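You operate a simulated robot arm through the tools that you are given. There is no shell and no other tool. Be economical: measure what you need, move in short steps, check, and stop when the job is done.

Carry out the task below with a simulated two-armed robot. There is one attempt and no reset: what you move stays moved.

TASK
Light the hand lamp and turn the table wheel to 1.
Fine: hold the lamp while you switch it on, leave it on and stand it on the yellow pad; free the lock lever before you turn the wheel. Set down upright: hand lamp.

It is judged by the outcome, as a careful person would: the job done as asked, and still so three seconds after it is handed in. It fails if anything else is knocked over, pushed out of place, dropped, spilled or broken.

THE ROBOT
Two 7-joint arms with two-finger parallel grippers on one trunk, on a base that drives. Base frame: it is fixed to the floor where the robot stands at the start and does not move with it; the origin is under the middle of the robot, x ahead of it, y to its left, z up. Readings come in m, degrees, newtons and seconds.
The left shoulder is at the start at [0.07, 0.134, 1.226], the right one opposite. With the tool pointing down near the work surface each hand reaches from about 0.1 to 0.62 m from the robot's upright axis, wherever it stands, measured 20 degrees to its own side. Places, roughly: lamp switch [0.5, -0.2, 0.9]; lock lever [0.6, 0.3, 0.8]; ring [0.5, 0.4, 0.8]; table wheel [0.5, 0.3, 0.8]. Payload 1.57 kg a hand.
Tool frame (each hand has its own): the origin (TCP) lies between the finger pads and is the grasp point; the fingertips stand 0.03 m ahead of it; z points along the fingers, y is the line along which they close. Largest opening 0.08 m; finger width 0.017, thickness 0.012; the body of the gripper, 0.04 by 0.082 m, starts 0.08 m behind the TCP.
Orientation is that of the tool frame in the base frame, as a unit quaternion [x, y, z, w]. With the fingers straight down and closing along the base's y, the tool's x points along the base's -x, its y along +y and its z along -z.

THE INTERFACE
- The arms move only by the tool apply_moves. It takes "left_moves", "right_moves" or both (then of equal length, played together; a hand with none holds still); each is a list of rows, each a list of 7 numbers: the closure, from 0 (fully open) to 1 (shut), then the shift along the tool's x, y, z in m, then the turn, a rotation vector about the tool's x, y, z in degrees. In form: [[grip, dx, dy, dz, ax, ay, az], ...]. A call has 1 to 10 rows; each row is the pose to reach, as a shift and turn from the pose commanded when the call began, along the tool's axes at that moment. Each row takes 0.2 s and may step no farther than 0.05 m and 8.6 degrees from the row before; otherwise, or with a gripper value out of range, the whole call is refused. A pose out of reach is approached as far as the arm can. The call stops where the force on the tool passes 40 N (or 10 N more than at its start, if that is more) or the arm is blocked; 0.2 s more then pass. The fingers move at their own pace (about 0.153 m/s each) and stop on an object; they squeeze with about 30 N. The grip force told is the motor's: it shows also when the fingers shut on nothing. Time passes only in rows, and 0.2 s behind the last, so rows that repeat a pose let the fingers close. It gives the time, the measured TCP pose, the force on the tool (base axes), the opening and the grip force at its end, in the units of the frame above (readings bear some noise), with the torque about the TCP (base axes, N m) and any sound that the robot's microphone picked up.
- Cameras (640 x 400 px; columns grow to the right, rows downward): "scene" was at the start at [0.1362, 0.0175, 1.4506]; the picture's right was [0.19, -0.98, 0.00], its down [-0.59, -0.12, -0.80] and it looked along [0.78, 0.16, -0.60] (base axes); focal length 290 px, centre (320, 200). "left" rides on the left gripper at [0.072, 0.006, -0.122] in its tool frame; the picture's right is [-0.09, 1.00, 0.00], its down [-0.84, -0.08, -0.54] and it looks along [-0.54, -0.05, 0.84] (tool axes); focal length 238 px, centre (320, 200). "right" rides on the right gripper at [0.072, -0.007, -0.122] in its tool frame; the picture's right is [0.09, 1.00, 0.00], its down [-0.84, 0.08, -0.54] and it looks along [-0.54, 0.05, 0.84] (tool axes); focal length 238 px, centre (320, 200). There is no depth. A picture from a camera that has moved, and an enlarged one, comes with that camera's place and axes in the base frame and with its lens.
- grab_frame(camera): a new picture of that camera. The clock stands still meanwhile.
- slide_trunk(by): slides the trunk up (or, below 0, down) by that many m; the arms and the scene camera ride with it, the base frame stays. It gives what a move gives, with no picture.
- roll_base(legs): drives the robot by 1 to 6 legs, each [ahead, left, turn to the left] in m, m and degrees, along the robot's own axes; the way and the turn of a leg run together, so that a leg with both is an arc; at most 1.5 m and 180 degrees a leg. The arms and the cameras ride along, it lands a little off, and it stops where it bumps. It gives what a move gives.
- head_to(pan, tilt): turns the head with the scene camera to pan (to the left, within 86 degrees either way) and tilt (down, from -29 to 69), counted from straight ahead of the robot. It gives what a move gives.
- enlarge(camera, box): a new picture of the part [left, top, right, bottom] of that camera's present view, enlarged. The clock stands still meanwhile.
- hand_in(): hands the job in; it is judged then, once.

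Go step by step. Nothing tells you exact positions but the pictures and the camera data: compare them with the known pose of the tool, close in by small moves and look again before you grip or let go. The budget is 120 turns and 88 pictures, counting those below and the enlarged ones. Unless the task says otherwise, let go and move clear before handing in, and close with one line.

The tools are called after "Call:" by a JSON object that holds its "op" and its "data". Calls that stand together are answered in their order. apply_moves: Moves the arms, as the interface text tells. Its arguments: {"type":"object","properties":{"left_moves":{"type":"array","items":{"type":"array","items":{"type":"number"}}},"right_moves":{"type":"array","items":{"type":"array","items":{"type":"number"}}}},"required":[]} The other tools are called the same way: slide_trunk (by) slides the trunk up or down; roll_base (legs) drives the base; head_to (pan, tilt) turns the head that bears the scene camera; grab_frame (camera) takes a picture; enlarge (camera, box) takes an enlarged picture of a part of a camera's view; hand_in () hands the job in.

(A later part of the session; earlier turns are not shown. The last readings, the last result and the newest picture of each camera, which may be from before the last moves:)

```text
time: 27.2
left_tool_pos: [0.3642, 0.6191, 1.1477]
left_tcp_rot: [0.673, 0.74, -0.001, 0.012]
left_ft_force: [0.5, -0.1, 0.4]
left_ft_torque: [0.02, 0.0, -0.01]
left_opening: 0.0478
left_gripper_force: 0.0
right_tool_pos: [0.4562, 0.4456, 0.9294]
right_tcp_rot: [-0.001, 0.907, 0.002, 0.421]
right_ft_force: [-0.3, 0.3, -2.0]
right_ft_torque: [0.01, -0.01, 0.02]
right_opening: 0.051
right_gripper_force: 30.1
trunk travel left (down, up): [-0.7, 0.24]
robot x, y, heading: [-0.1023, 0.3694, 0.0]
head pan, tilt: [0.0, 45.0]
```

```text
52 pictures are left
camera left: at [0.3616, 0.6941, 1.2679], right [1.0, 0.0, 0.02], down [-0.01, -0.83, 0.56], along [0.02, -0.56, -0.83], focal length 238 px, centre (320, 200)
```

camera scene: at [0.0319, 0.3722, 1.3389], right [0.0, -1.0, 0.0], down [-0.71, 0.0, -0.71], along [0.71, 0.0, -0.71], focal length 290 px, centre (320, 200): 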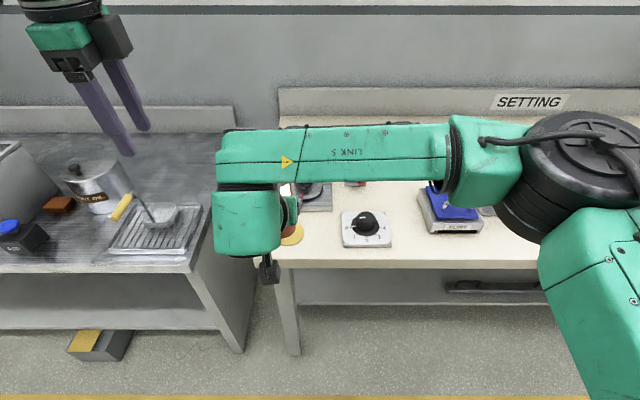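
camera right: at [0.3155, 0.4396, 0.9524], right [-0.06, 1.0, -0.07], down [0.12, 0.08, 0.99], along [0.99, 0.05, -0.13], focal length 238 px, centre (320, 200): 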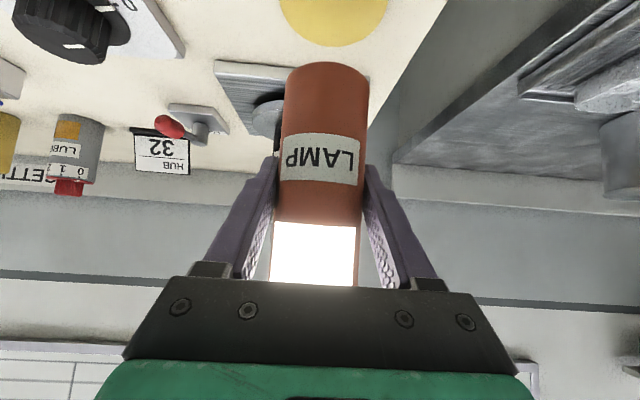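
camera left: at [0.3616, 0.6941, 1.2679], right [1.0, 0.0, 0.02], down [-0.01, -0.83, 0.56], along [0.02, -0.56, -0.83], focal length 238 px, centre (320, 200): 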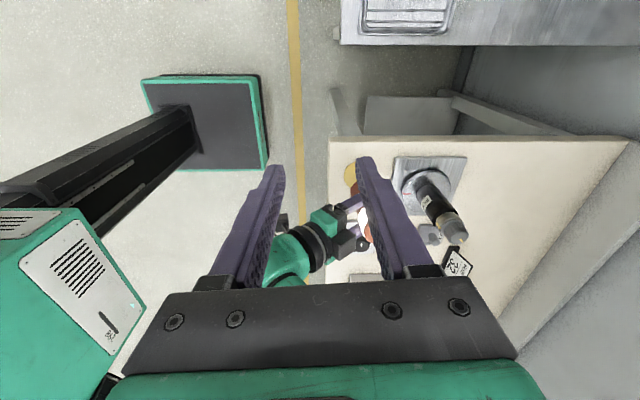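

The lamp is over the pad centre. I'll lower it to just above contact.

Call:
{"op": "apply_moves", "data": {"right_moves": [[1, 0.017, 0.001, 0.015, 0, 0, 0], [1, 0.033, 0.0015, 0.029, 0, 0, 0], [1, 0.043, 0.0015, 0.0375, 0, 0, 0], [1, 0.0455, 0.0015, 0.0397, 0, 0, 0], [1, 0.0455, 0.0015, 0.0397, 0, 0, 0]]}}

Call:
{"op": "grab_frame", "data": {"camera": "right"}}

```text
time: 28.4
left_tool_pos: [0.3647, 0.6186, 1.1483]
left_tcp_rot: [0.673, 0.74, 0.0, 0.013]
left_ft_force: [-0.1, 0.6, 0.1]
left_ft_torque: [-0.02, 0.01, 0.02]
left_opening: 0.048
left_gripper_force: 0.0
right_tool_pos: [0.4565, 0.4469, 0.8722]
right_tcp_rot: [0.0, 0.906, 0.001, 0.424]
right_ft_force: [2.7, 0.8, 11.3]
right_ft_torque: [0.04, -0.55, 0.03]
right_opening: 0.051
right_gripper_force: 29.6
trunk travel left (down, up): [-0.7, 0.24]
robot x, y, heading: [-0.1002, 0.3706, 0.0]
head pan, tilt: [0.0, 45.0]
```

```text
51 pictures are left
camera right: at [0.3167, 0.4411, 0.8935], right [-0.06, 1.0, -0.07], down [0.12, 0.08, 0.99], along [0.99, 0.05, -0.12], focal length 238 px, centre (320, 200)
```

right: 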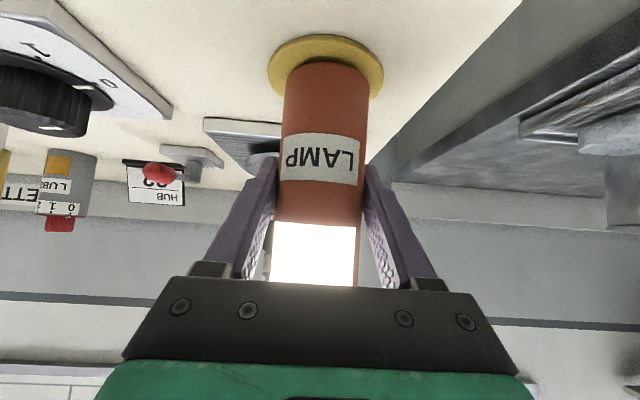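

The lamp is standing on the pad, with about 13 N of contact and well centred. I'll ease the pressure and open the fingers.

Call:
{"op": "apply_moves", "data": {"right_moves": [[1, -0.0018, 0, -0.0015, 0, 0, 0], [0.7, -0.0018, 0, -0.0015, 0, 0, 0], [0.3, -0.0018, 0, -0.0015, 0, 0, 0], [0, -0.0018, 0, -0.0015, 0, 0, 0], [0, -0.0018, 0, -0.0015, 0, 0, 0]]}}

Call:
{"op": "grab_frame", "data": {"camera": "right"}}

```text
time: 29.6
left_tool_pos: [0.3647, 0.6192, 1.1474]
left_tcp_rot: [0.673, 0.739, 0.0, 0.012]
left_ft_force: [-0.4, -0.4, -0.1]
left_ft_torque: [0.0, 0.03, -0.01]
left_opening: 0.048
left_gripper_force: 0.0
right_tool_pos: [0.4563, 0.4464, 0.8714]
right_tcp_rot: [0.0, 0.907, 0.0, 0.422]
right_ft_force: [0.3, -0.1, -0.2]
right_ft_torque: [-0.01, 0.0, 0.01]
right_opening: 0.0798
right_gripper_force: 0.0
trunk travel left (down, up): [-0.7, 0.24]
robot x, y, heading: [-0.0988, 0.373, 0.0]
head pan, tilt: [0.0, 45.0]
```

```text
50 pictures are left
camera right: at [0.3169, 0.4411, 0.894], right [-0.06, 1.0, -0.07], down [0.12, 0.08, 0.99], along [0.99, 0.05, -0.13], focal length 238 px, centre (320, 200)
```

right: 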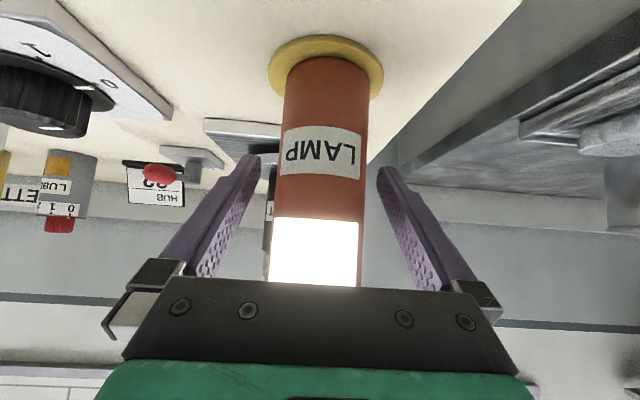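

The lamp stands upright and is lit. I'll retreat straight back along the fingers and look at the scene.

Call:
{"op": "apply_moves", "data": {"right_moves": [[0, 0, 0, -0.03, 0, 0, 0], [0, 0, 0, -0.06, 0, 0, 0], [0, 0, 0, -0.09, 0, 0, 0], [0, 0, 0, -0.13, 0, 0, 0], [0, 0, 0, -0.13, 0, 0, 0]]}}

Call:
{"op": "grab_frame", "data": {"camera": "right"}}

```text
time: 30.8
left_tool_pos: [0.3642, 0.6184, 1.1474]
left_tcp_rot: [0.673, 0.74, 0.0, 0.013]
left_ft_force: [-0.3, -0.2, 0.3]
left_ft_torque: [0.06, 0.03, -0.03]
left_opening: 0.0481
left_gripper_force: 0.0
right_tool_pos: [0.3583, 0.4484, 0.9563]
right_tcp_rot: [-0.001, 0.907, 0.001, 0.422]
right_ft_force: [1.3, 1.5, 0.2]
right_ft_torque: [-0.01, 0.01, -0.02]
right_opening: 0.0799
right_gripper_force: 0.1
trunk travel left (down, up): [-0.7, 0.24]
robot x, y, heading: [-0.1003, 0.3685, 0.5]
head pan, tilt: [0.0, 45.0]
```

```text
49 pictures are left
camera right: at [0.218, 0.4422, 0.9782], right [-0.06, 1.0, -0.07], down [0.12, 0.08, 0.99], along [0.99, 0.05, -0.13], focal length 238 px, centre (320, 200)
```

right: 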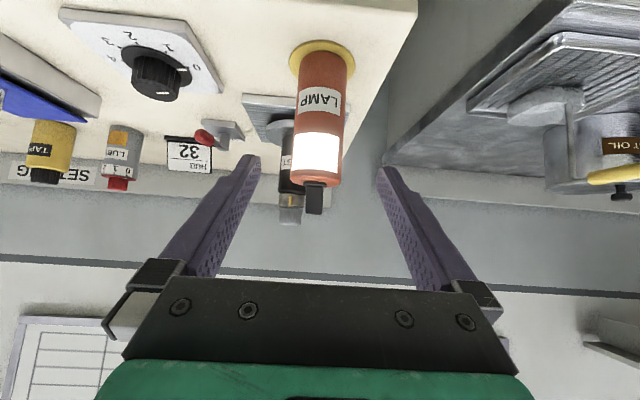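

The lamp stays upright and lit. The lock lever is a horizontal arm on a post at about (0.648, 0.273, 0.85), with its red handle at (0.599, 0.265, 0.848). I'll lift the right hand away, point it straight down over the knob and look again.

Call:
{"op": "apply_moves", "data": {"right_moves": [[0, -0.0165, -0.03, -0.0048, 0, 8.33, 0], [0, -0.033, -0.06, -0.0095, 0, 16.67, 0], [0, -0.0495, -0.09, -0.0142, 0, 25, 0], [0, -0.066, -0.12, -0.019, 0, 33.3, 0], [0, -0.0825, -0.15, -0.0237, 0, 41.6, 0], [0, -0.0989, -0.178, -0.0285, 0, 49.9, 0], [0, -0.0989, -0.178, -0.0285, 0, 49.9, 0]]}}

Call:
{"op": "grab_frame", "data": {"camera": "right"}}

Call:
{"op": "grab_frame", "data": {"camera": "scene"}}

```text
time: 32.4
left_tool_pos: [0.363, 0.6185, 1.1471]
left_tcp_rot: [0.673, 0.74, 0.001, 0.012]
left_ft_force: [-0.7, 0.4, 0.3]
left_ft_torque: [0.0, -0.01, -0.06]
left_opening: 0.048
left_gripper_force: 0.1
right_tool_pos: [0.3997, 0.2684, 1.0489]
right_tcp_rot: [-0.002, 1.0, 0.0, -0.001]
right_ft_force: [0.9, 0.2, 0.1]
right_ft_torque: [-0.03, -0.04, 0.02]
right_opening: 0.08
right_gripper_force: 0.2
trunk travel left (down, up): [-0.7, 0.24]
robot x, y, heading: [-0.1025, 0.3712, 0.1]
head pan, tilt: [0.0, 45.0]
```

```text
48 pictures are left
camera right: at [0.3281, 0.2631, 1.1706], right [-0.09, 1.0, 0.0], down [0.84, 0.08, 0.54], along [0.54, 0.05, -0.84], focal length 238 px, centre (320, 200)
```

right: 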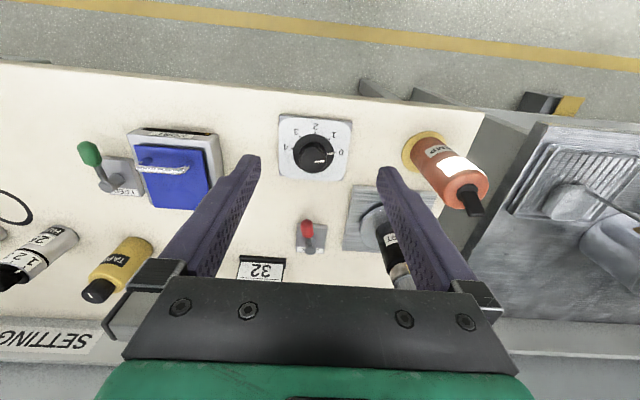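

```text
47 pictures are left
camera scene: at [0.0311, 0.3717, 1.339], right [0.0, -1.0, 0.0], down [-0.71, 0.0, -0.71], along [0.71, 0.0, -0.71], focal length 290 px, centre (320, 200)
```

scene: 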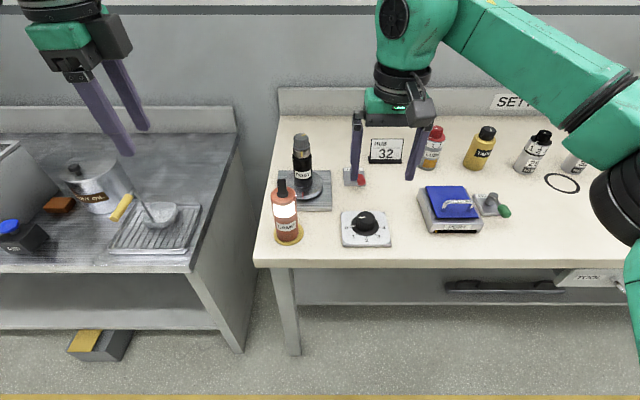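

Everything still stands. I'll enlarge the lock lever and the dial.

Call:
{"op": "enlarge", "data": {"camera": "scene", "box": [320, 150, 416, 250]}}

Call:
{"op": "enlarge", "data": {"camera": "right", "box": [260, 100, 380, 260]}}

```text
4.00 times, centred on (368, 200) of scene
camera zoom: at [0.0311, 0.3717, 1.339], right [0.0, -1.0, 0.0], down [-0.71, 0.0, -0.71], along [0.71, 0.0, -0.71], focal length 1160 px, centre (128, 200)
```

zoom: 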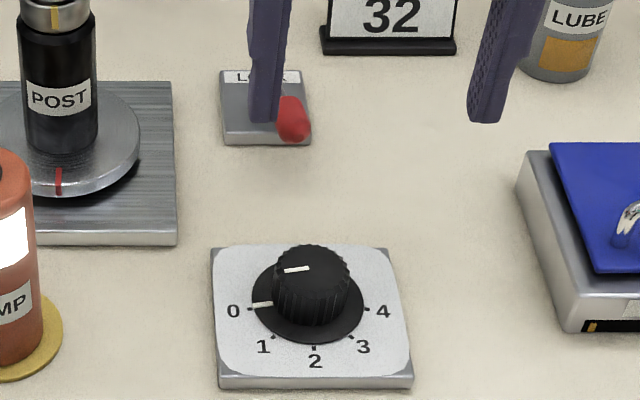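

```text
2.50 times, centred on (320, 180) of right
camera zoom: at [0.3281, 0.2631, 1.1706], right [-0.09, 1.0, 0.0], down [0.84, 0.08, 0.54], along [0.54, 0.05, -0.84], focal length 596 px, centre (320, 250)
```

zoom: 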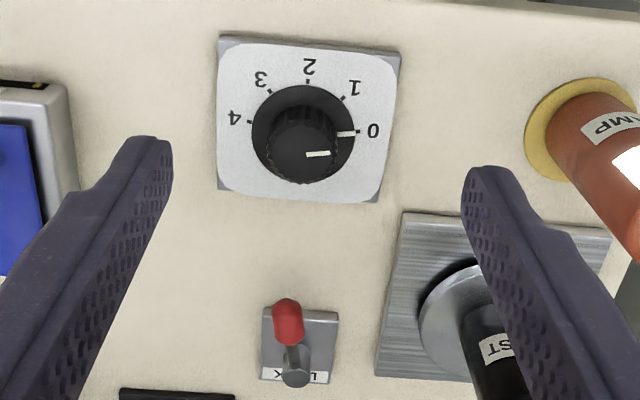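

The dial's marks step about 37°, and 1 lies counter-clockwise (seen from above) from 0. The lock lever swings about a vertical post. I'll drive 0.13 m forward so the right hand can reach the lever.

Call:
{"op": "roll_base", "data": {"legs": [[0.13, 0, 0]]}}

Call:
{"op": "apply_moves", "data": {"right_moves": [[0.5, 0, 0, 0, 0, 0, 0], [1, 0, 0, 0, 0, 0, 0], [1, 0, 0, 0, 0, 0, 0]]}}

Call:
{"op": "grab_frame", "data": {"camera": "right"}}

Call:
{"op": "grab_frame", "data": {"camera": "left"}}

```text
time: 33.6
left_tool_pos: [0.4913, 0.6186, 1.1487]
left_tcp_rot: [0.673, 0.739, 0.001, 0.012]
left_ft_force: [-0.2, 0.4, 0.1]
left_ft_torque: [0.0, -0.01, -0.01]
left_opening: 0.0483
left_gripper_force: 0.1
right_tool_pos: [0.5295, 0.2701, 1.0498]
right_tcp_rot: [0.0, 1.0, 0.0, 0.001]
right_ft_force: [-0.2, 0.3, 0.0]
right_ft_torque: [-0.01, -0.03, 0.02]
right_opening: 0.0799
right_gripper_force: 0.1
trunk travel left (down, up): [-0.7, 0.24]
robot x, y, heading: [0.0333, 0.3718, 0.2]
head pan, tilt: [0.0, 45.0]
```

```text
time: 34.4
left_tool_pos: [0.4954, 0.6188, 1.1481]
left_tcp_rot: [0.673, 0.74, 0.0, 0.011]
left_ft_force: [0.4, 0.1, -0.1]
left_ft_torque: [0.01, 0.01, 0.03]
left_opening: 0.0479
left_gripper_force: 0.1
right_tool_pos: [0.5317, 0.2711, 1.0488]
right_tcp_rot: [-0.001, 1.0, -0.001, 0.001]
right_ft_force: [0.1, -0.1, 0.2]
right_ft_torque: [-0.03, 0.0, -0.01]
right_opening: 0.0
right_gripper_force: 21.5
trunk travel left (down, up): [-0.7, 0.24]
robot x, y, heading: [0.0332, 0.3674, 0.1]
head pan, tilt: [0.0, 45.0]
```

```text
44 pictures are left
camera right: at [0.4588, 0.2638, 1.1701], right [-0.09, 1.0, 0.0], down [0.84, 0.08, 0.54], along [0.54, 0.05, -0.84], focal length 238 px, centre (320, 200)
```

right: 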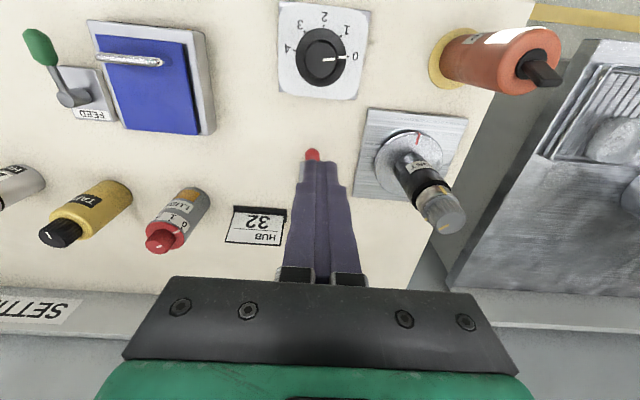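

```text
43 pictures are left
camera left: at [0.4919, 0.6945, 1.2677], right [1.0, 0.0, 0.02], down [-0.01, -0.83, 0.56], along [0.01, -0.56, -0.83], focal length 238 px, centre (320, 200)
```

left: 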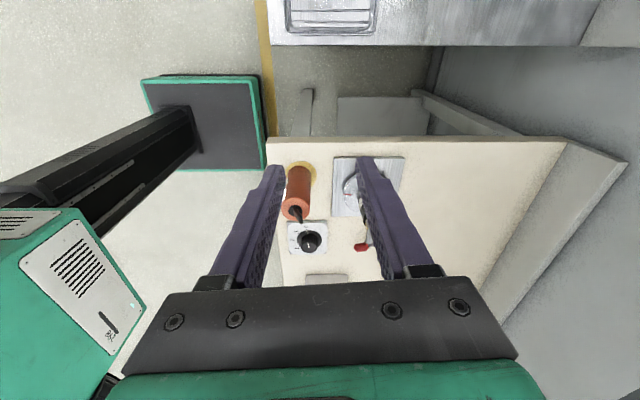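

The base is forward and the lever's tip shows at about (0.587, 0.265). I'll lower the closed fingers beside the handle on its -y side.

Call:
{"op": "apply_moves", "data": {"right_moves": [[1, -0.03, -0.025, 0.02, 0, 0, 0], [1, -0.06, -0.041, 0.04, 0, 0, 0], [1, -0.071, -0.041, 0.08, 0, 0, 0], [1, -0.071, -0.041, 0.12, 0, 0, 0], [1, -0.071, -0.041, 0.155, 0, 0, 0], [1, -0.071, -0.041, 0.181, 0, 0, 0], [1, -0.071, -0.041, 0.181, 0, 0, 0]]}}

Call:
{"op": "grab_frame", "data": {"camera": "right"}}

Call:
{"op": "enlarge", "data": {"camera": "scene", "box": [300, 140, 460, 280]}}

```text
time: 36.0
left_tool_pos: [0.4929, 0.62, 1.1479]
left_tcp_rot: [0.673, 0.74, 0.0, 0.012]
left_ft_force: [-0.4, -0.5, -0.1]
left_ft_torque: [-0.03, -0.01, 0.01]
left_opening: 0.0482
left_gripper_force: 0.1
right_tool_pos: [0.6018, 0.2293, 0.868]
right_tcp_rot: [-0.001, 1.0, 0.001, -0.001]
right_ft_force: [-0.1, 0.5, -0.2]
right_ft_torque: [-0.01, 0.02, -0.01]
right_opening: 0.0
right_gripper_force: 21.3
trunk travel left (down, up): [-0.7, 0.24]
robot x, y, heading: [0.0265, 0.3733, -0.1]
head pan, tilt: [0.0, 45.0]
```

```text
42 pictures are left
camera right: at [0.5293, 0.2235, 0.9887], right [-0.09, 1.0, 0.0], down [0.84, 0.08, 0.54], along [0.54, 0.05, -0.84], focal length 238 px, centre (320, 200)
```

right: 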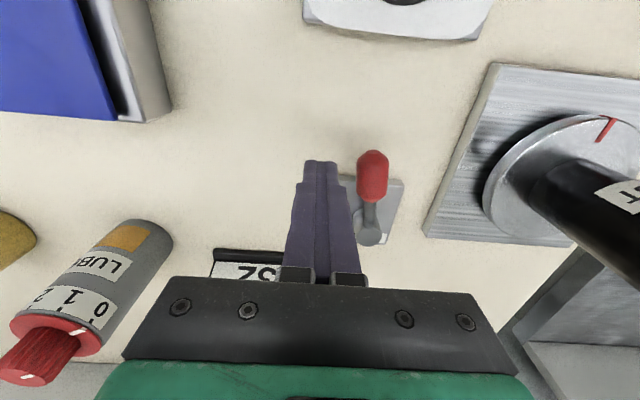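

```text
2.86 times, centred on (380, 210) of scene
camera zoom: at [0.1612, 0.3717, 1.339], right [0.0, -1.0, 0.0], down [-0.71, 0.0, -0.71], along [0.71, 0.0, -0.71], focal length 829 px, centre (149, 171)
```

zoom: 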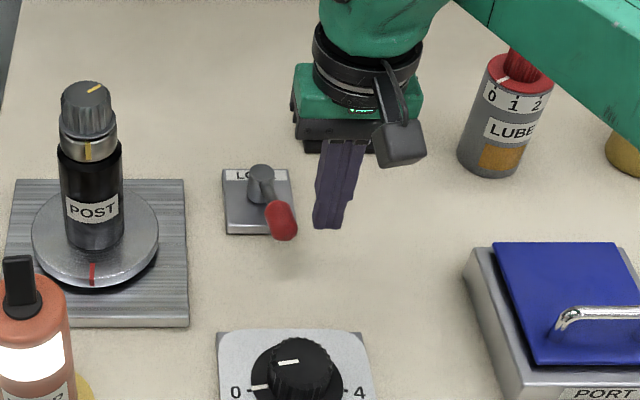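

The fingertips sit beside the red handle, which is about 1 cm away. I'll push it toward +y in small steps and watch the force.

Call:
{"op": "apply_moves", "data": {"right_moves": [[1, 0, 0.008, 0, 0, 0, 0], [1, 0, 0.014, 0, 0, 0, 0], [1, 0, 0.02, 0, 0, 0, 0], [1, 0, 0.025, 0, 0, 0, 0], [1, 0, 0.025, 0, 0, 0, 0]]}}

Call:
{"op": "grab_frame", "data": {"camera": "right"}}

```text
time: 37.2
left_tool_pos: [0.4929, 0.6116, 1.1495]
left_tcp_rot: [0.673, 0.739, 0.002, 0.009]
left_ft_force: [0.2, -1.3, -0.1]
left_ft_torque: [0.03, 0.0, 0.01]
left_opening: 0.0479
left_gripper_force: 0.1
right_tool_pos: [0.6013, 0.2446, 0.8687]
right_tcp_rot: [0.002, 1.0, 0.001, 0.001]
right_ft_force: [2.0, -31.9, 8.4]
right_ft_torque: [-0.74, 0.02, 0.21]
right_opening: 0.0002
right_gripper_force: 21.6
trunk travel left (down, up): [-0.7, 0.24]
robot x, y, heading: [0.0265, 0.3685, -0.0]
head pan, tilt: [0.0, 45.0]
```

```text
40 pictures are left
camera right: at [0.5287, 0.2394, 0.9887], right [-0.09, 1.0, 0.0], down [0.84, 0.07, 0.54], along [0.54, 0.05, -0.84], focal length 238 px, centre (320, 200)
```

right: 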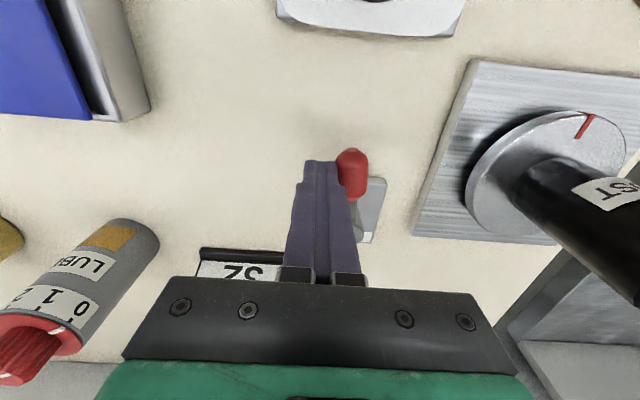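

The lever holds firm in that direction at 32 N, so it must free the other way. I'll back off, go over the handle, and come down on its +y side.

Call:
{"op": "apply_moves", "data": {"right_moves": [[1, 0, -0.02, 0, 0, 0, 0], [1, 0, -0.02, -0.035, 0, 0, 0], [1, 0, -0.01, -0.07, 0, 0, 0], [1, 0, 0.03, -0.07, 0, 0, 0], [1, 0, 0.047, -0.065, 0, 0, 0], [1, 0, 0.047, -0.03, 0, 0, 0], [1, 0, 0.047, 0, 0, 0, 0], [1, 0, 0.047, 0, 0, 0, 0]]}}

Call:
{"op": "grab_frame", "data": {"camera": "right"}}

```text
time: 39.0
left_tool_pos: [0.4944, 0.6189, 1.1476]
left_tcp_rot: [0.673, 0.739, 0.0, 0.012]
left_ft_force: [-0.4, 0.1, 0.7]
left_ft_torque: [0.01, 0.03, 0.03]
left_opening: 0.0482
left_gripper_force: 0.0
right_tool_pos: [0.601, 0.3012, 0.8692]
right_tcp_rot: [-0.001, 1.0, 0.0, 0.0]
right_ft_force: [0.2, -0.3, 0.1]
right_ft_torque: [0.02, 0.0, 0.0]
right_opening: 0.0001
right_gripper_force: 21.5
trunk travel left (down, up): [-0.7, 0.24]
robot x, y, heading: [0.0282, 0.3711, 0.3]
head pan, tilt: [0.0, 45.0]
```

```text
39 pictures are left
camera right: at [0.5281, 0.2952, 0.9895], right [-0.09, 1.0, 0.0], down [0.84, 0.08, 0.54], along [0.54, 0.05, -0.84], focal length 238 px, centre (320, 200)
```

right: 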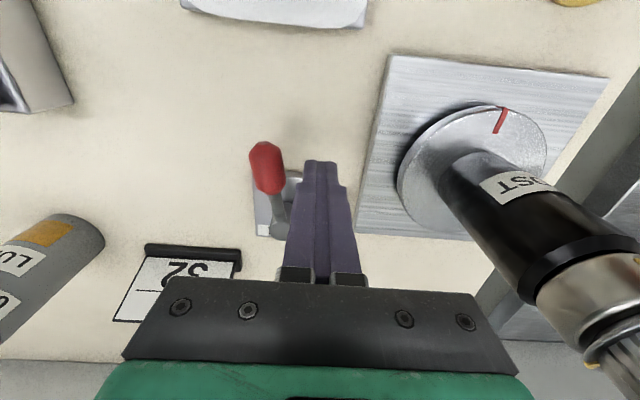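

The fingers are now on the +y side of the handle, so I'll push toward -y.

Call:
{"op": "apply_moves", "data": {"right_moves": [[1, 0, -0.01, 0, 0, 0, 0], [1, 0, -0.018, 0, 0, 0, 0], [1, 0, -0.026, 0, 0, 0, 0], [1, 0, -0.034, 0, 0, 0, 0], [1, 0, -0.04, 0, 0, 0, 0], [1, 0, -0.04, 0, 0, 0, 0]]}}

Call:
{"op": "grab_frame", "data": {"camera": "right"}}

```text
time: 40.4
left_tool_pos: [0.494, 0.6197, 1.1474]
left_tcp_rot: [0.673, 0.739, -0.001, 0.012]
left_ft_force: [-0.3, 0.2, -0.4]
left_ft_torque: [0.02, 0.0, -0.02]
left_opening: 0.0482
left_gripper_force: 0.0
right_tool_pos: [0.603, 0.2615, 0.8682]
right_tcp_rot: [-0.001, 1.0, -0.001, 0.0]
right_ft_force: [-0.5, -0.3, -0.2]
right_ft_torque: [-0.05, 0.06, -0.01]
right_opening: 0.0
right_gripper_force: 21.5
trunk travel left (down, up): [-0.7, 0.24]
robot x, y, heading: [0.0324, 0.3708, 0.1]
head pan, tilt: [0.0, 45.0]
```

```text
38 pictures are left
camera right: at [0.5289, 0.2553, 0.9891], right [-0.09, 1.0, 0.0], down [0.84, 0.08, 0.54], along [0.54, 0.05, -0.84], focal length 238 px, centre (320, 200)
```

right: 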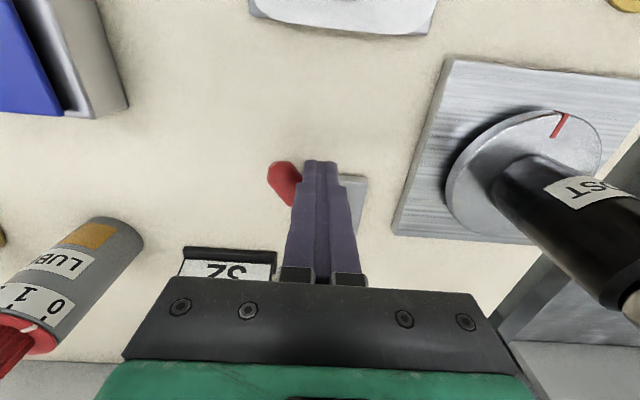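

The lever swings freely toward -y. I'll follow its arc until it comes to a stop.

Call:
{"op": "apply_moves", "data": {"right_moves": [[1, -0.002, -0.01, 0, 0, 0, 0], [1, -0.006, -0.018, 0, 0, 0, 0], [1, -0.011, -0.026, 0, 0, 0, 0], [1, -0.018, -0.032, 0, 0, 0, 0], [1, -0.025, -0.036, 0, 0, 0, 0], [1, -0.025, -0.036, 0, 0, 0, 0]]}}

Call:
{"op": "grab_frame", "data": {"camera": "right"}}

Call:
{"op": "enlarge", "data": {"camera": "scene", "box": [300, 140, 460, 280]}}

```text
time: 41.8
left_tool_pos: [0.4943, 0.6186, 1.1483]
left_tcp_rot: [0.672, 0.74, 0.001, 0.012]
left_ft_force: [-0.4, 0.2, -0.6]
left_ft_torque: [0.01, 0.04, -0.02]
left_opening: 0.0479
left_gripper_force: 0.1
right_tool_pos: [0.6274, 0.2242, 0.8689]
right_tcp_rot: [-0.001, 1.0, 0.001, 0.0]
right_ft_force: [0.3, 0.2, 0.5]
right_ft_torque: [0.02, -0.01, 0.01]
right_opening: 0.0
right_gripper_force: 21.3
trunk travel left (down, up): [-0.7, 0.24]
robot x, y, heading: [0.0307, 0.3735, 0.2]
head pan, tilt: [0.0, 45.0]
```

```text
37 pictures are left
camera right: at [0.5541, 0.219, 0.9894], right [-0.09, 1.0, 0.0], down [0.84, 0.08, 0.54], along [0.54, 0.05, -0.84], focal length 238 px, centre (320, 200)
```

right: 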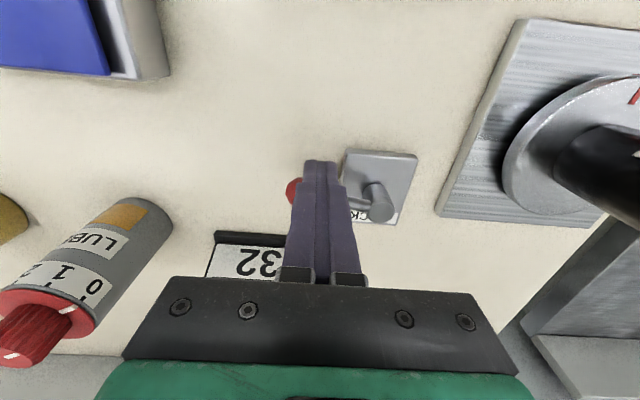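

```text
2.86 times, centred on (380, 210) of scene
camera zoom: at [0.1614, 0.3717, 1.339], right [0.0, -1.0, 0.0], down [-0.71, 0.0, -0.71], along [0.71, 0.0, -0.71], focal length 829 px, centre (149, 171)
```

zoom: 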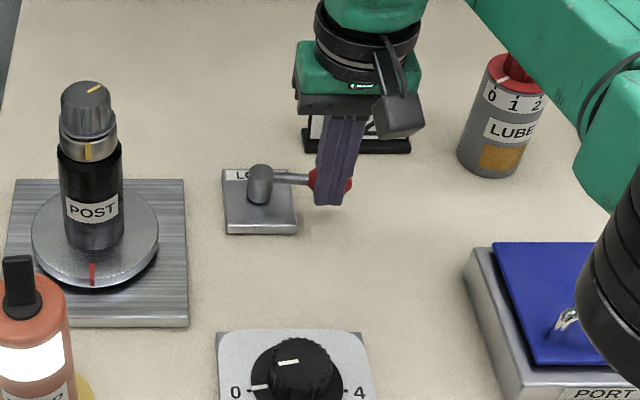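

The lever has swung roughly 80–90° with no end stop yet. I'll push gently a little further to find it.

Call:
{"op": "apply_moves", "data": {"right_moves": [[1, -0.004, 0, 0, 0, 0, 0], [1, -0.008, 0, 0, 0, 0, 0], [1, -0.012, 0, 0, 0, 0, 0], [1, -0.012, 0, 0, 0, 0, 0]]}}

Call:
{"op": "enlarge", "data": {"camera": "scene", "box": [300, 140, 460, 280]}}

```text
time: 42.8
left_tool_pos: [0.4938, 0.6197, 1.1471]
left_tcp_rot: [0.673, 0.739, 0.0, 0.012]
left_ft_force: [0.5, -0.2, -0.6]
left_ft_torque: [-0.01, 0.0, -0.01]
left_opening: 0.0483
left_gripper_force: 0.1
right_tool_pos: [0.6272, 0.2258, 0.8689]
right_tcp_rot: [0.0, 1.0, -0.001, 0.0]
right_ft_force: [0.0, 0.8, -0.8]
right_ft_torque: [-0.02, 0.02, -0.02]
right_opening: 0.0001
right_gripper_force: 21.0
right hand out of reach, approached as far as the arm can: row 1, 2, 3, 4
trunk travel left (down, up): [-0.7, 0.24]
robot x, y, heading: [0.0242, 0.3732, 0.0]
head pan, tilt: [0.0, 45.0]
```

```text
2.86 times, centred on (380, 210) of scene
camera zoom: at [0.1615, 0.3719, 1.3389], right [0.0, -1.0, 0.0], down [-0.71, 0.0, -0.71], along [0.71, 0.0, -0.71], focal length 829 px, centre (149, 171)
```

zoom: 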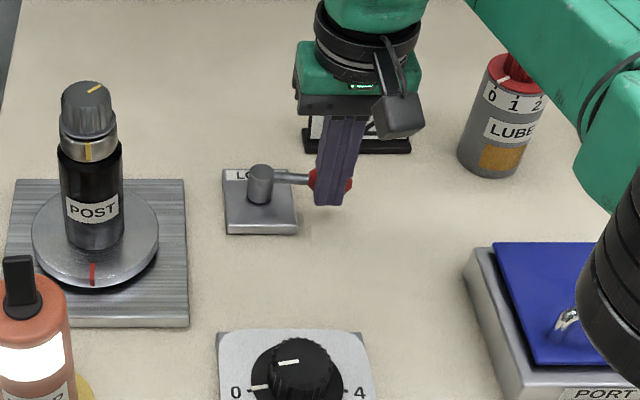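

The arm is at its reach limit. I'll nudge the base 2 cm forward, which carries the finger a little further along.

Call:
{"op": "roll_base", "data": {"legs": [[0.015, 0, 0]]}}

Call:
{"op": "enlarge", "data": {"camera": "scene", "box": [300, 140, 460, 280]}}

```text
time: 43.6
left_tool_pos: [0.5061, 0.6203, 1.15]
left_tcp_rot: [0.673, 0.74, 0.001, 0.013]
left_ft_force: [0.1, -0.3, 0.3]
left_ft_torque: [0.0, 0.01, 0.0]
left_opening: 0.0481
left_gripper_force: 0.0
right_tool_pos: [0.6394, 0.2251, 0.8702]
right_tcp_rot: [-0.001, 1.0, 0.001, 0.001]
right_ft_force: [-14.3, -0.1, -0.2]
right_ft_torque: [-0.16, 0.41, 0.03]
right_opening: 0.0
right_gripper_force: 21.6
trunk travel left (down, up): [-0.7, 0.24]
robot x, y, heading: [0.0448, 0.3704, 0.2]
head pan, tilt: [0.0, 45.0]
```

```text
2.86 times, centred on (380, 210) of scene
camera zoom: at [0.1729, 0.3718, 1.3394], right [0.0, -1.0, 0.0], down [-0.71, 0.0, -0.71], along [0.71, 0.0, -0.71], focal length 829 px, centre (149, 171)
```

zoom: 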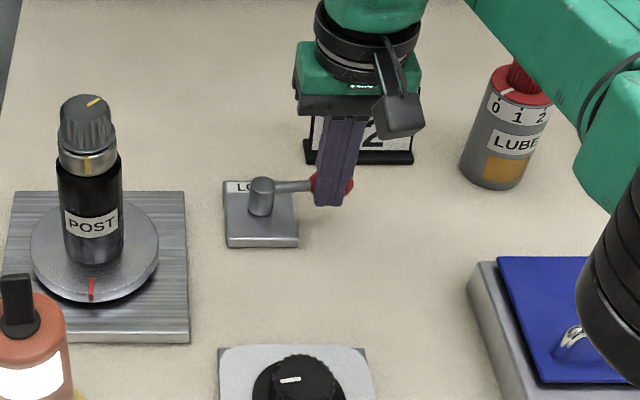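

The lever rests against its end stop at 14 N, so the lock is free. I'll back off, lift, and move above the knob.

Call:
{"op": "apply_moves", "data": {"right_moves": [[1, 0.012, 0, 0, 0, 0, 0], [1, 0.014, 0, -0.04, 0, 0, 0], [1, 0.014, 0, -0.08, 0, 0, 0], [1, 0.02, 0, -0.12, 0, 0, 0], [0.7, 0.06, 0.01, -0.13, 0, 0, 0], [0.4, 0.1, 0.02, -0.13, 0, 0, 0], [0, 0.14, 0.03, -0.13, 0, 0, 0], [0, 0.172, 0.037, -0.13, 0, 0, 0], [0, 0.172, 0.037, -0.13, 0, 0, 0]]}}

Call:
{"op": "grab_frame", "data": {"camera": "right"}}

Call:
{"op": "head_to", "data": {"pan": -10, "tilt": 55}}

Call:
{"op": "grab_frame", "data": {"camera": "scene"}}

```text
time: 45.6
left_tool_pos: [0.5094, 0.6189, 1.1477]
left_tcp_rot: [0.673, 0.739, 0.0, 0.012]
left_ft_force: [-0.2, -0.6, -0.1]
left_ft_torque: [-0.02, -0.02, -0.03]
left_opening: 0.0477
left_gripper_force: 0.2
right_tool_pos: [0.4697, 0.2608, 0.9988]
right_tcp_rot: [0.001, 1.0, 0.0, -0.001]
right_ft_force: [0.1, 0.0, 1.2]
right_ft_torque: [0.0, 0.0, 0.0]
right_opening: 0.0801
right_gripper_force: 0.1
trunk travel left (down, up): [-0.7, 0.24]
robot x, y, heading: [0.0459, 0.3731, 0.1]
head pan, tilt: [0.0, 45.0]
```

```text
33 pictures are left
camera right: at [0.3976, 0.2549, 1.1195], right [-0.09, 1.0, 0.0], down [0.84, 0.08, 0.54], along [0.54, 0.05, -0.84], focal length 238 px, centre (320, 200)
```

right: 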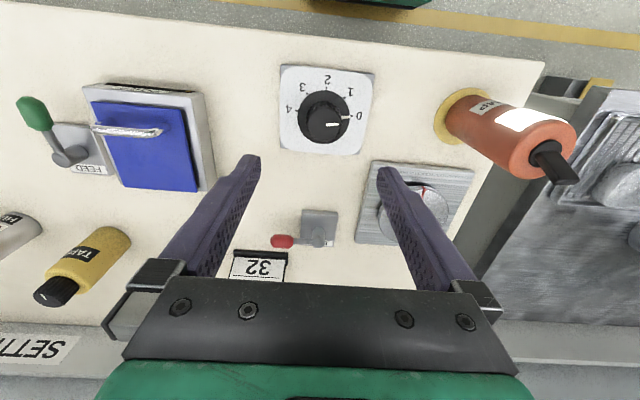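

```text
time: 46.3
left_tool_pos: [0.5086, 0.6191, 1.1475]
left_tcp_rot: [0.673, 0.739, -0.001, 0.012]
left_ft_force: [0.3, 0.4, 0.5]
left_ft_torque: [-0.02, 0.0, 0.0]
left_opening: 0.0479
left_gripper_force: 0.1
right_tool_pos: [0.4697, 0.2604, 0.9981]
right_tcp_rot: [-0.001, 1.0, 0.0, 0.0]
right_ft_force: [0.2, -0.3, 0.5]
right_ft_torque: [0.01, -0.02, 0.0]
right_opening: 0.08
right_gripper_force: 0.1
trunk travel left (down, up): [-0.7, 0.24]
robot x, y, heading: [0.045, 0.3693, 0.2]
head pan, tilt: [-10.0, 55.0]
```

```text
32 pictures are left
camera scene: at [0.1663, 0.3594, 1.3256], right [-0.17, -0.99, 0.0], down [-0.81, 0.14, -0.57], along [0.57, -0.1, -0.82], focal length 290 px, centre (320, 200)
```

scene: 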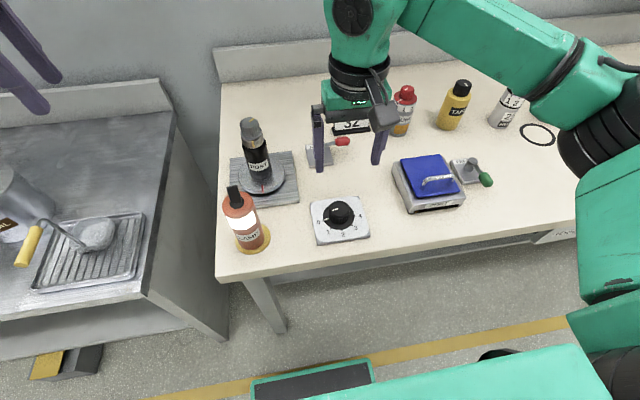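

The lock lever now points sideways and the lamp is fine. I'll enlarge the knob to place it precisely.

Call:
{"op": "enlarge", "data": {"camera": "right", "box": [270, 60, 382, 160]}}

Call:
{"op": "enlarge", "data": {"camera": "scene", "box": [300, 185, 380, 250]}}

```text
4.00 times, centred on (326, 110) of right
camera zoom: at [0.3974, 0.2549, 1.1197], right [-0.09, 1.0, 0.0], down [0.84, 0.08, 0.54], along [0.54, 0.05, -0.84], focal length 953 px, centre (296, 560)
```

zoom: 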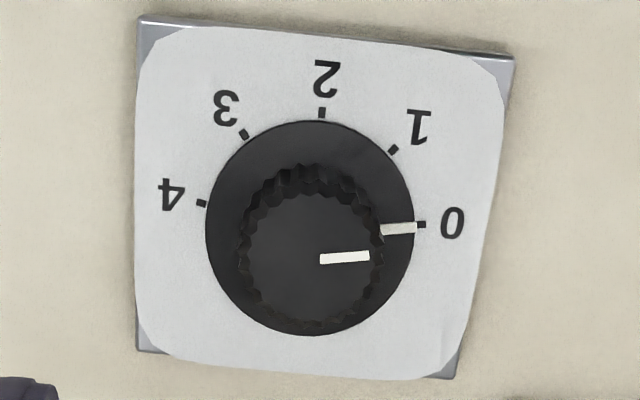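

```text
6.15 times, centred on (340, 218) of scene
camera zoom: at [0.1663, 0.3594, 1.3256], right [-0.17, -0.99, 0.0], down [-0.81, 0.14, -0.57], along [0.57, -0.1, -0.82], focal length 1785 px, centre (197, 92)
```

zoom: 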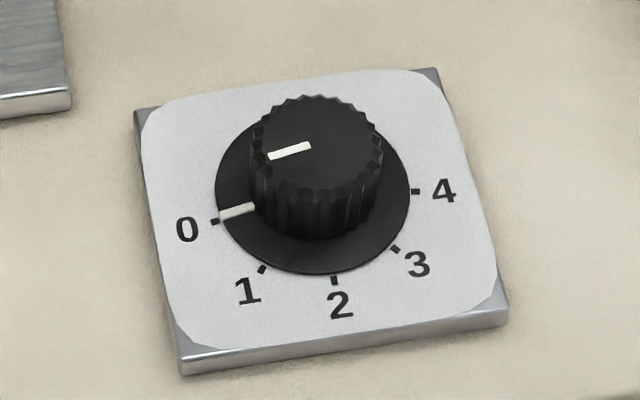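

The knob's centre is at (0.471, 0.266) with its top at z ≈ 0.846, and the marks step about 41°. I'll lower the open gripper around it.

Call:
{"op": "apply_moves", "data": {"right_moves": [[0, -0.001, 0.005, 0.03, 0, 0, 0], [0, -0.001, 0.005, 0.07, 0, 0, 0], [0, -0.001, 0.005, 0.11, 0, 0, 0], [0, -0.001, 0.005, 0.13, 0, 0, 0], [0, -0.001, 0.005, 0.144, 0, 0, 0], [0, -0.001, 0.005, 0.144, 0, 0, 0]]}}

Call:
{"op": "grab_frame", "data": {"camera": "right"}}

Call:
{"op": "enlarge", "data": {"camera": "scene", "box": [290, 165, 400, 255]}}

```text
time: 47.7
left_tool_pos: [0.5092, 0.6187, 1.1475]
left_tcp_rot: [0.673, 0.74, 0.0, 0.012]
left_ft_force: [-0.5, 0.9, -0.3]
left_ft_torque: [0.02, 0.03, 0.0]
left_opening: 0.048
left_gripper_force: 0.0
right_tool_pos: [0.4717, 0.2676, 0.8539]
right_tcp_rot: [-0.001, 1.0, 0.0, -0.001]
right_ft_force: [-0.5, 0.9, -0.6]
right_ft_torque: [0.0, 0.01, 0.08]
right_opening: 0.0798
right_gripper_force: 0.0
trunk travel left (down, up): [-0.7, 0.24]
robot x, y, heading: [0.0464, 0.3702, -0.1]
head pan, tilt: [-10.0, 55.0]
```

```text
29 pictures are left
camera right: at [0.3979, 0.2608, 0.9751], right [-0.09, 1.0, 0.0], down [0.84, 0.08, 0.54], along [0.54, 0.05, -0.84], focal length 238 px, centre (320, 200)
```

right: 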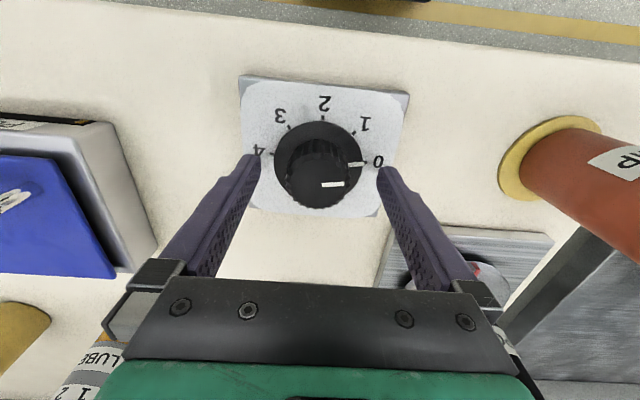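

```text
4.44 times, centred on (345, 210) of scene
camera zoom: at [0.1661, 0.3594, 1.3255], right [-0.17, -0.99, 0.0], down [-0.81, 0.14, -0.57], along [0.56, -0.1, -0.82], focal length 1289 px, centre (209, 156)
```

zoom: 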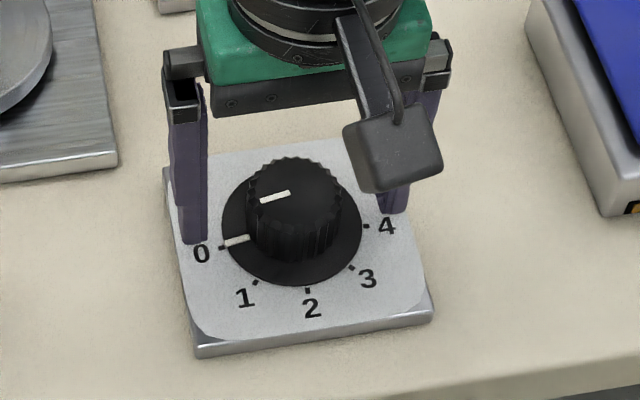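

The knob is centred between the fingers, so I'll close on it.

Call:
{"op": "apply_moves", "data": {"right_moves": [[0.3, 0, 0, 0, 0, 0, 0], [0.6, 0, 0, 0, 0, 0, 0], [1, 0, 0, 0, 0, 0, 0], [1, 0, 0, 0, 0, 0, 0]]}}

```text
time: 48.7
left_tool_pos: [0.5096, 0.6173, 1.1477]
left_tcp_rot: [0.673, 0.739, 0.001, 0.011]
left_ft_force: [0.3, -0.3, 0.6]
left_ft_torque: [0.02, -0.01, -0.01]
left_opening: 0.048
left_gripper_force: 0.1
right_tool_pos: [0.4701, 0.2661, 0.8534]
right_tcp_rot: [-0.001, 1.0, 0.001, 0.0]
right_ft_force: [0.0, -3.1, 0.3]
right_ft_torque: [-0.43, 0.01, -0.02]
right_opening: 0.0417
right_gripper_force: 45.0
trunk travel left (down, up): [-0.7, 0.24]
robot x, y, heading: [0.0456, 0.3698, 0.2]
head pan, tilt: [-10.0, 55.0]
```

The knob is gripped at 0.042 m. I'll turn it about 20° counter-clockwise first and check torque and pointer.

Call:
{"op": "apply_moves", "data": {"right_moves": [[1, 0, 0, 0, 0, 0, -5], [1, 0, 0, 0, 0, 0, -10], [1, 0, 0, 0, 0, 0, -15], [1, 0, 0, 0, 0, 0, -20], [1, 0, 0, 0, 0, 0, -20]]}}

Call:
{"op": "enlarge", "data": {"camera": "scene", "box": [290, 165, 400, 255]}}

```text
time: 49.9
left_tool_pos: [0.5085, 0.6169, 1.1483]
left_tcp_rot: [0.673, 0.74, -0.001, 0.011]
left_ft_force: [-0.2, 0.2, -0.2]
left_ft_torque: [0.0, 0.0, -0.01]
left_opening: 0.048
left_gripper_force: 0.1
right_tool_pos: [0.4717, 0.2653, 0.8538]
right_tcp_rot: [-0.175, 0.985, 0.0, -0.001]
right_ft_force: [0.6, -9.7, -1.2]
right_ft_torque: [-1.16, -0.24, -0.02]
right_opening: 0.0415
right_gripper_force: 44.5
trunk travel left (down, up): [-0.7, 0.24]
robot x, y, heading: [0.0433, 0.3682, 0.2]
head pan, tilt: [-10.0, 55.0]
```

```text
4.44 times, centred on (345, 210) of scene
camera zoom: at [0.1667, 0.3571, 1.3254], right [-0.17, -0.99, 0.0], down [-0.81, 0.14, -0.57], along [0.56, -0.1, -0.82], focal length 1289 px, centre (209, 156)
```

zoom: 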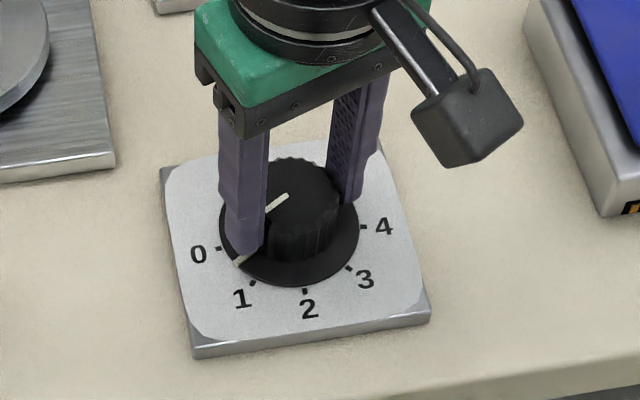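

The knob follows, with the pointer about halfway between 0 and 1. I'll turn the remaining 21°.

Call:
{"op": "apply_moves", "data": {"right_moves": [[1, 0, 0, 0, 0, 0, -5], [1, 0, 0, 0, 0, 0, -10], [1, 0, 0, 0, 0, 0, -15], [1, 0, 0, 0, 0, 0, -21], [1, 0, 0, 0, 0, 0, -21]]}}

Call:
{"op": "enlarge", "data": {"camera": "scene", "box": [290, 165, 400, 255]}}

Call:
{"op": "enlarge", "data": {"camera": "right", "box": [230, 90, 420, 220]}}

```text
time: 51.1
left_tool_pos: [0.5091, 0.6163, 1.1482]
left_tcp_rot: [0.672, 0.74, 0.001, 0.01]
left_ft_force: [-0.2, -0.6, -0.2]
left_ft_torque: [-0.01, 0.05, 0.02]
left_opening: 0.0478
left_gripper_force: 0.0
right_tool_pos: [0.4718, 0.2635, 0.8544]
right_tcp_rot: [-0.351, 0.936, 0.001, 0.0]
right_ft_force: [5.0, -16.6, 6.1]
right_ft_torque: [-1.63, 0.42, -0.04]
right_opening: 0.0417
right_gripper_force: 45.5
trunk travel left (down, up): [-0.7, 0.24]
robot x, y, heading: [0.0439, 0.3714, -0.0]
head pan, tilt: [-10.0, 55.0]
```

```text
4.44 times, centred on (345, 210) of scene
camera zoom: at [0.1668, 0.3556, 1.3255], right [-0.17, -0.99, 0.0], down [-0.81, 0.14, -0.57], along [0.56, -0.1, -0.82], focal length 1289 px, centre (209, 156)
```

zoom: 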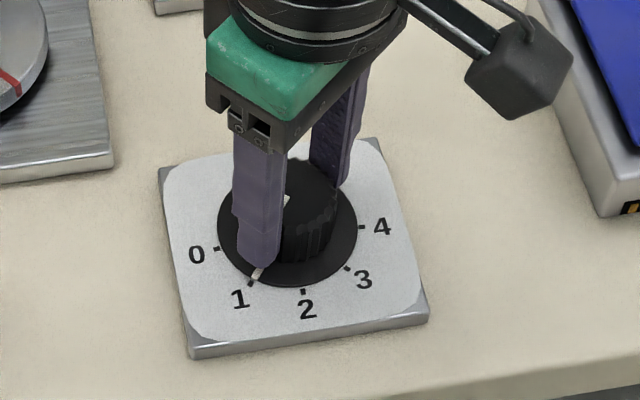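

```text
3.08 times, centred on (325, 155) of right
camera zoom: at [0.4207, 0.2122, 0.975], right [-0.72, 0.69, 0.0], down [0.58, 0.61, 0.54], along [0.37, 0.39, -0.84], focal length 733 px, centre (305, 338)
```

zoom: 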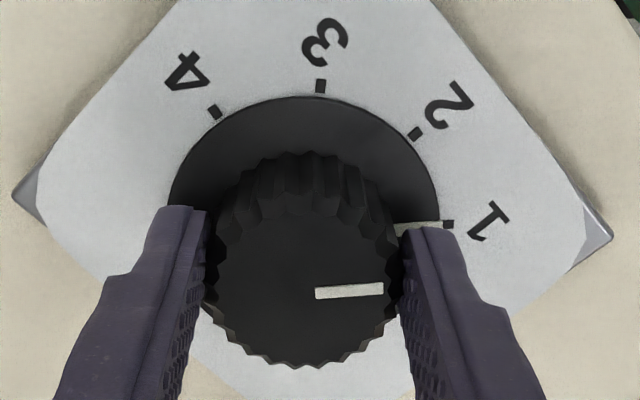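

The pointer lines up with the 1 mark. I'll open the fingers and lift away, then check that it stays.

Call:
{"op": "apply_moves", "data": {"right_moves": [[0.8, 0, 0, 0, 0, 0, 0], [0.4, 0, 0, 0, 0, 0, 0], [0, 0, 0, 0, 0, 0, 0], [0, 0, 0, 0, 0, 0, 0], [0, 0, 0, -0.03, 0, 0, 0], [0, 0, 0, -0.07, 0, 0, 0], [0, 0, 0, -0.11, 0, 0, 0], [0, 0, 0, -0.14, 0, 0, 0], [0, 0, 0, -0.14, 0, 0, 0]]}}

Call:
{"op": "grab_frame", "data": {"camera": "scene"}}

Call:
{"op": "enlarge", "data": {"camera": "scene", "box": [290, 165, 400, 255]}}

Call:
{"op": "enlarge", "data": {"camera": "right", "box": [250, 60, 400, 170]}}

```text
time: 53.1
left_tool_pos: [0.5101, 0.6182, 1.1469]
left_tcp_rot: [0.674, 0.739, 0.0, 0.012]
left_ft_force: [-0.1, -0.1, 0.4]
left_ft_torque: [-0.05, -0.01, 0.01]
left_opening: 0.0479
left_gripper_force: 0.1
right_tool_pos: [0.4706, 0.2659, 0.9948]
right_tcp_rot: [-0.351, 0.936, 0.001, -0.002]
right_ft_force: [0.4, -0.3, 0.7]
right_ft_torque: [0.0, 0.03, 0.0]
right_opening: 0.0799
right_gripper_force: 0.1
trunk travel left (down, up): [-0.7, 0.24]
robot x, y, heading: [0.0473, 0.3663, 0.1]
head pan, tilt: [-10.0, 55.0]
```

```text
24 pictures are left
camera scene: at [0.1664, 0.3591, 1.3255], right [-0.17, -0.99, 0.0], down [-0.81, 0.14, -0.57], along [0.56, -0.1, -0.82], focal length 290 px, centre (320, 200)
```

scene: 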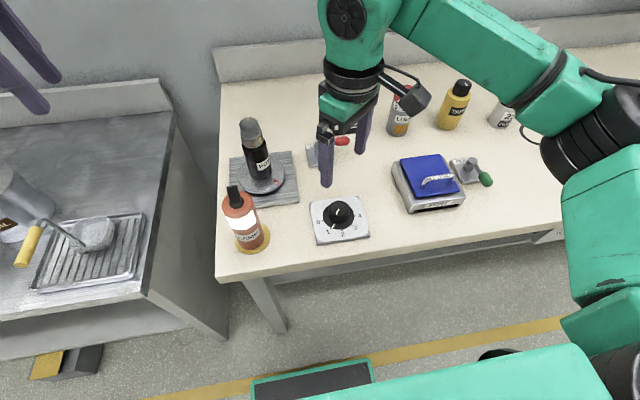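

```text
4.44 times, centred on (345, 210) of scene
camera zoom: at [0.1664, 0.3591, 1.3255], right [-0.17, -0.99, 0.0], down [-0.81, 0.14, -0.57], along [0.56, -0.1, -0.82], focal length 1289 px, centre (209, 156)
```

zoom: 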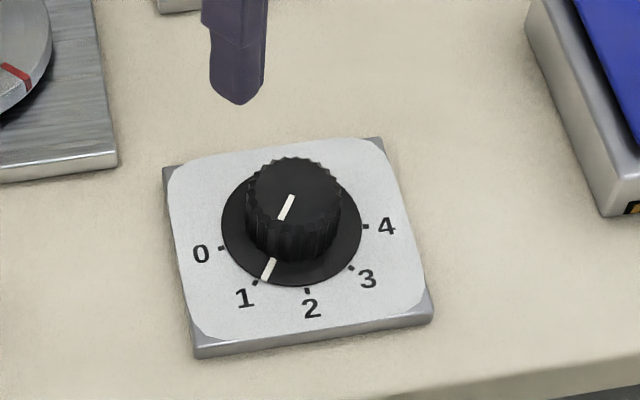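

```text
3.64 times, centred on (325, 115) of right
camera zoom: at [0.4201, 0.2149, 1.1162], right [-0.72, 0.69, 0.0], down [0.58, 0.61, 0.54], along [0.37, 0.39, -0.84], focal length 867 px, centre (302, 509)
```

zoom: 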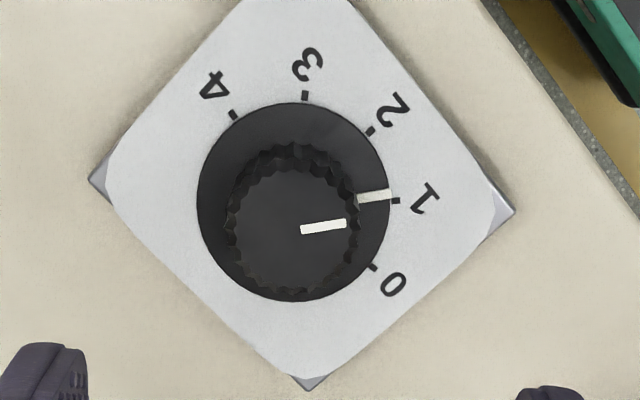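

After release the pointer sits about 4° past 1, because the grip was some 2.6 mm off centre and kicked it on opening. I'll re-grip with the centring corrected, turn back 4°, and release.

Call:
{"op": "apply_moves", "data": {"right_moves": [[0, 0, -0.0026, 0.03, 0, 0, 0], [0, 0, -0.0026, 0.07, 0, 0, 0], [0, 0, -0.0026, 0.11, 0, 0, 0], [0, 0, -0.0026, 0.14, 0, 0, 0], [0.3, 0, -0.0026, 0.14, 0, 0, 0], [0.45, 0, -0.0026, 0.14, 0, 0, 0], [0.5, 0, -0.0026, 0.14, 0, 0, 0], [0.55, 0, -0.0026, 0.14, 0, 0, 0], [0.55, 0, -0.0026, 0.14, 0, 0, 0]]}}

Call:
{"op": "enlarge", "data": {"camera": "right", "box": [230, 90, 420, 220]}}

```text
time: 55.1
left_tool_pos: [0.5092, 0.6179, 1.1484]
left_tcp_rot: [0.672, 0.74, 0.001, 0.011]
left_ft_force: [0.7, -0.1, -0.6]
left_ft_torque: [-0.02, 0.02, -0.03]
left_opening: 0.048
left_gripper_force: 0.1
right_tool_pos: [0.4722, 0.2645, 0.8549]
right_tcp_rot: [-0.351, 0.936, 0.001, -0.001]
right_ft_force: [-3.2, 0.2, -5.4]
right_ft_torque: [0.19, -0.52, 0.02]
right_opening: 0.0415
right_gripper_force: 44.9
trunk travel left (down, up): [-0.7, 0.24]
robot x, y, heading: [0.0452, 0.3725, -0.1]
head pan, tilt: [-10.0, 55.0]
```

```text
3.08 times, centred on (325, 155) of right
camera zoom: at [0.4216, 0.213, 0.9754], right [-0.72, 0.69, 0.0], down [0.58, 0.61, 0.54], along [0.37, 0.39, -0.84], focal length 733 px, centre (305, 338)
```

zoom: 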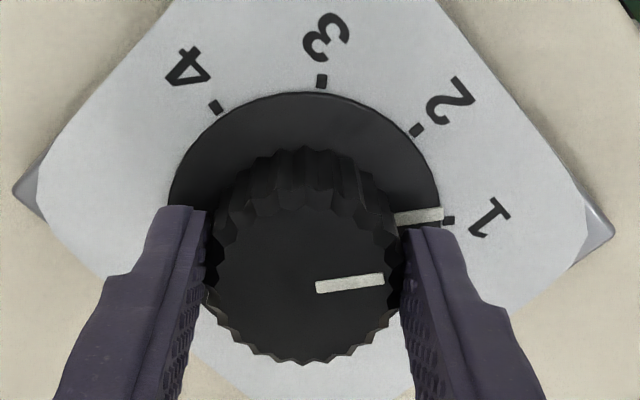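

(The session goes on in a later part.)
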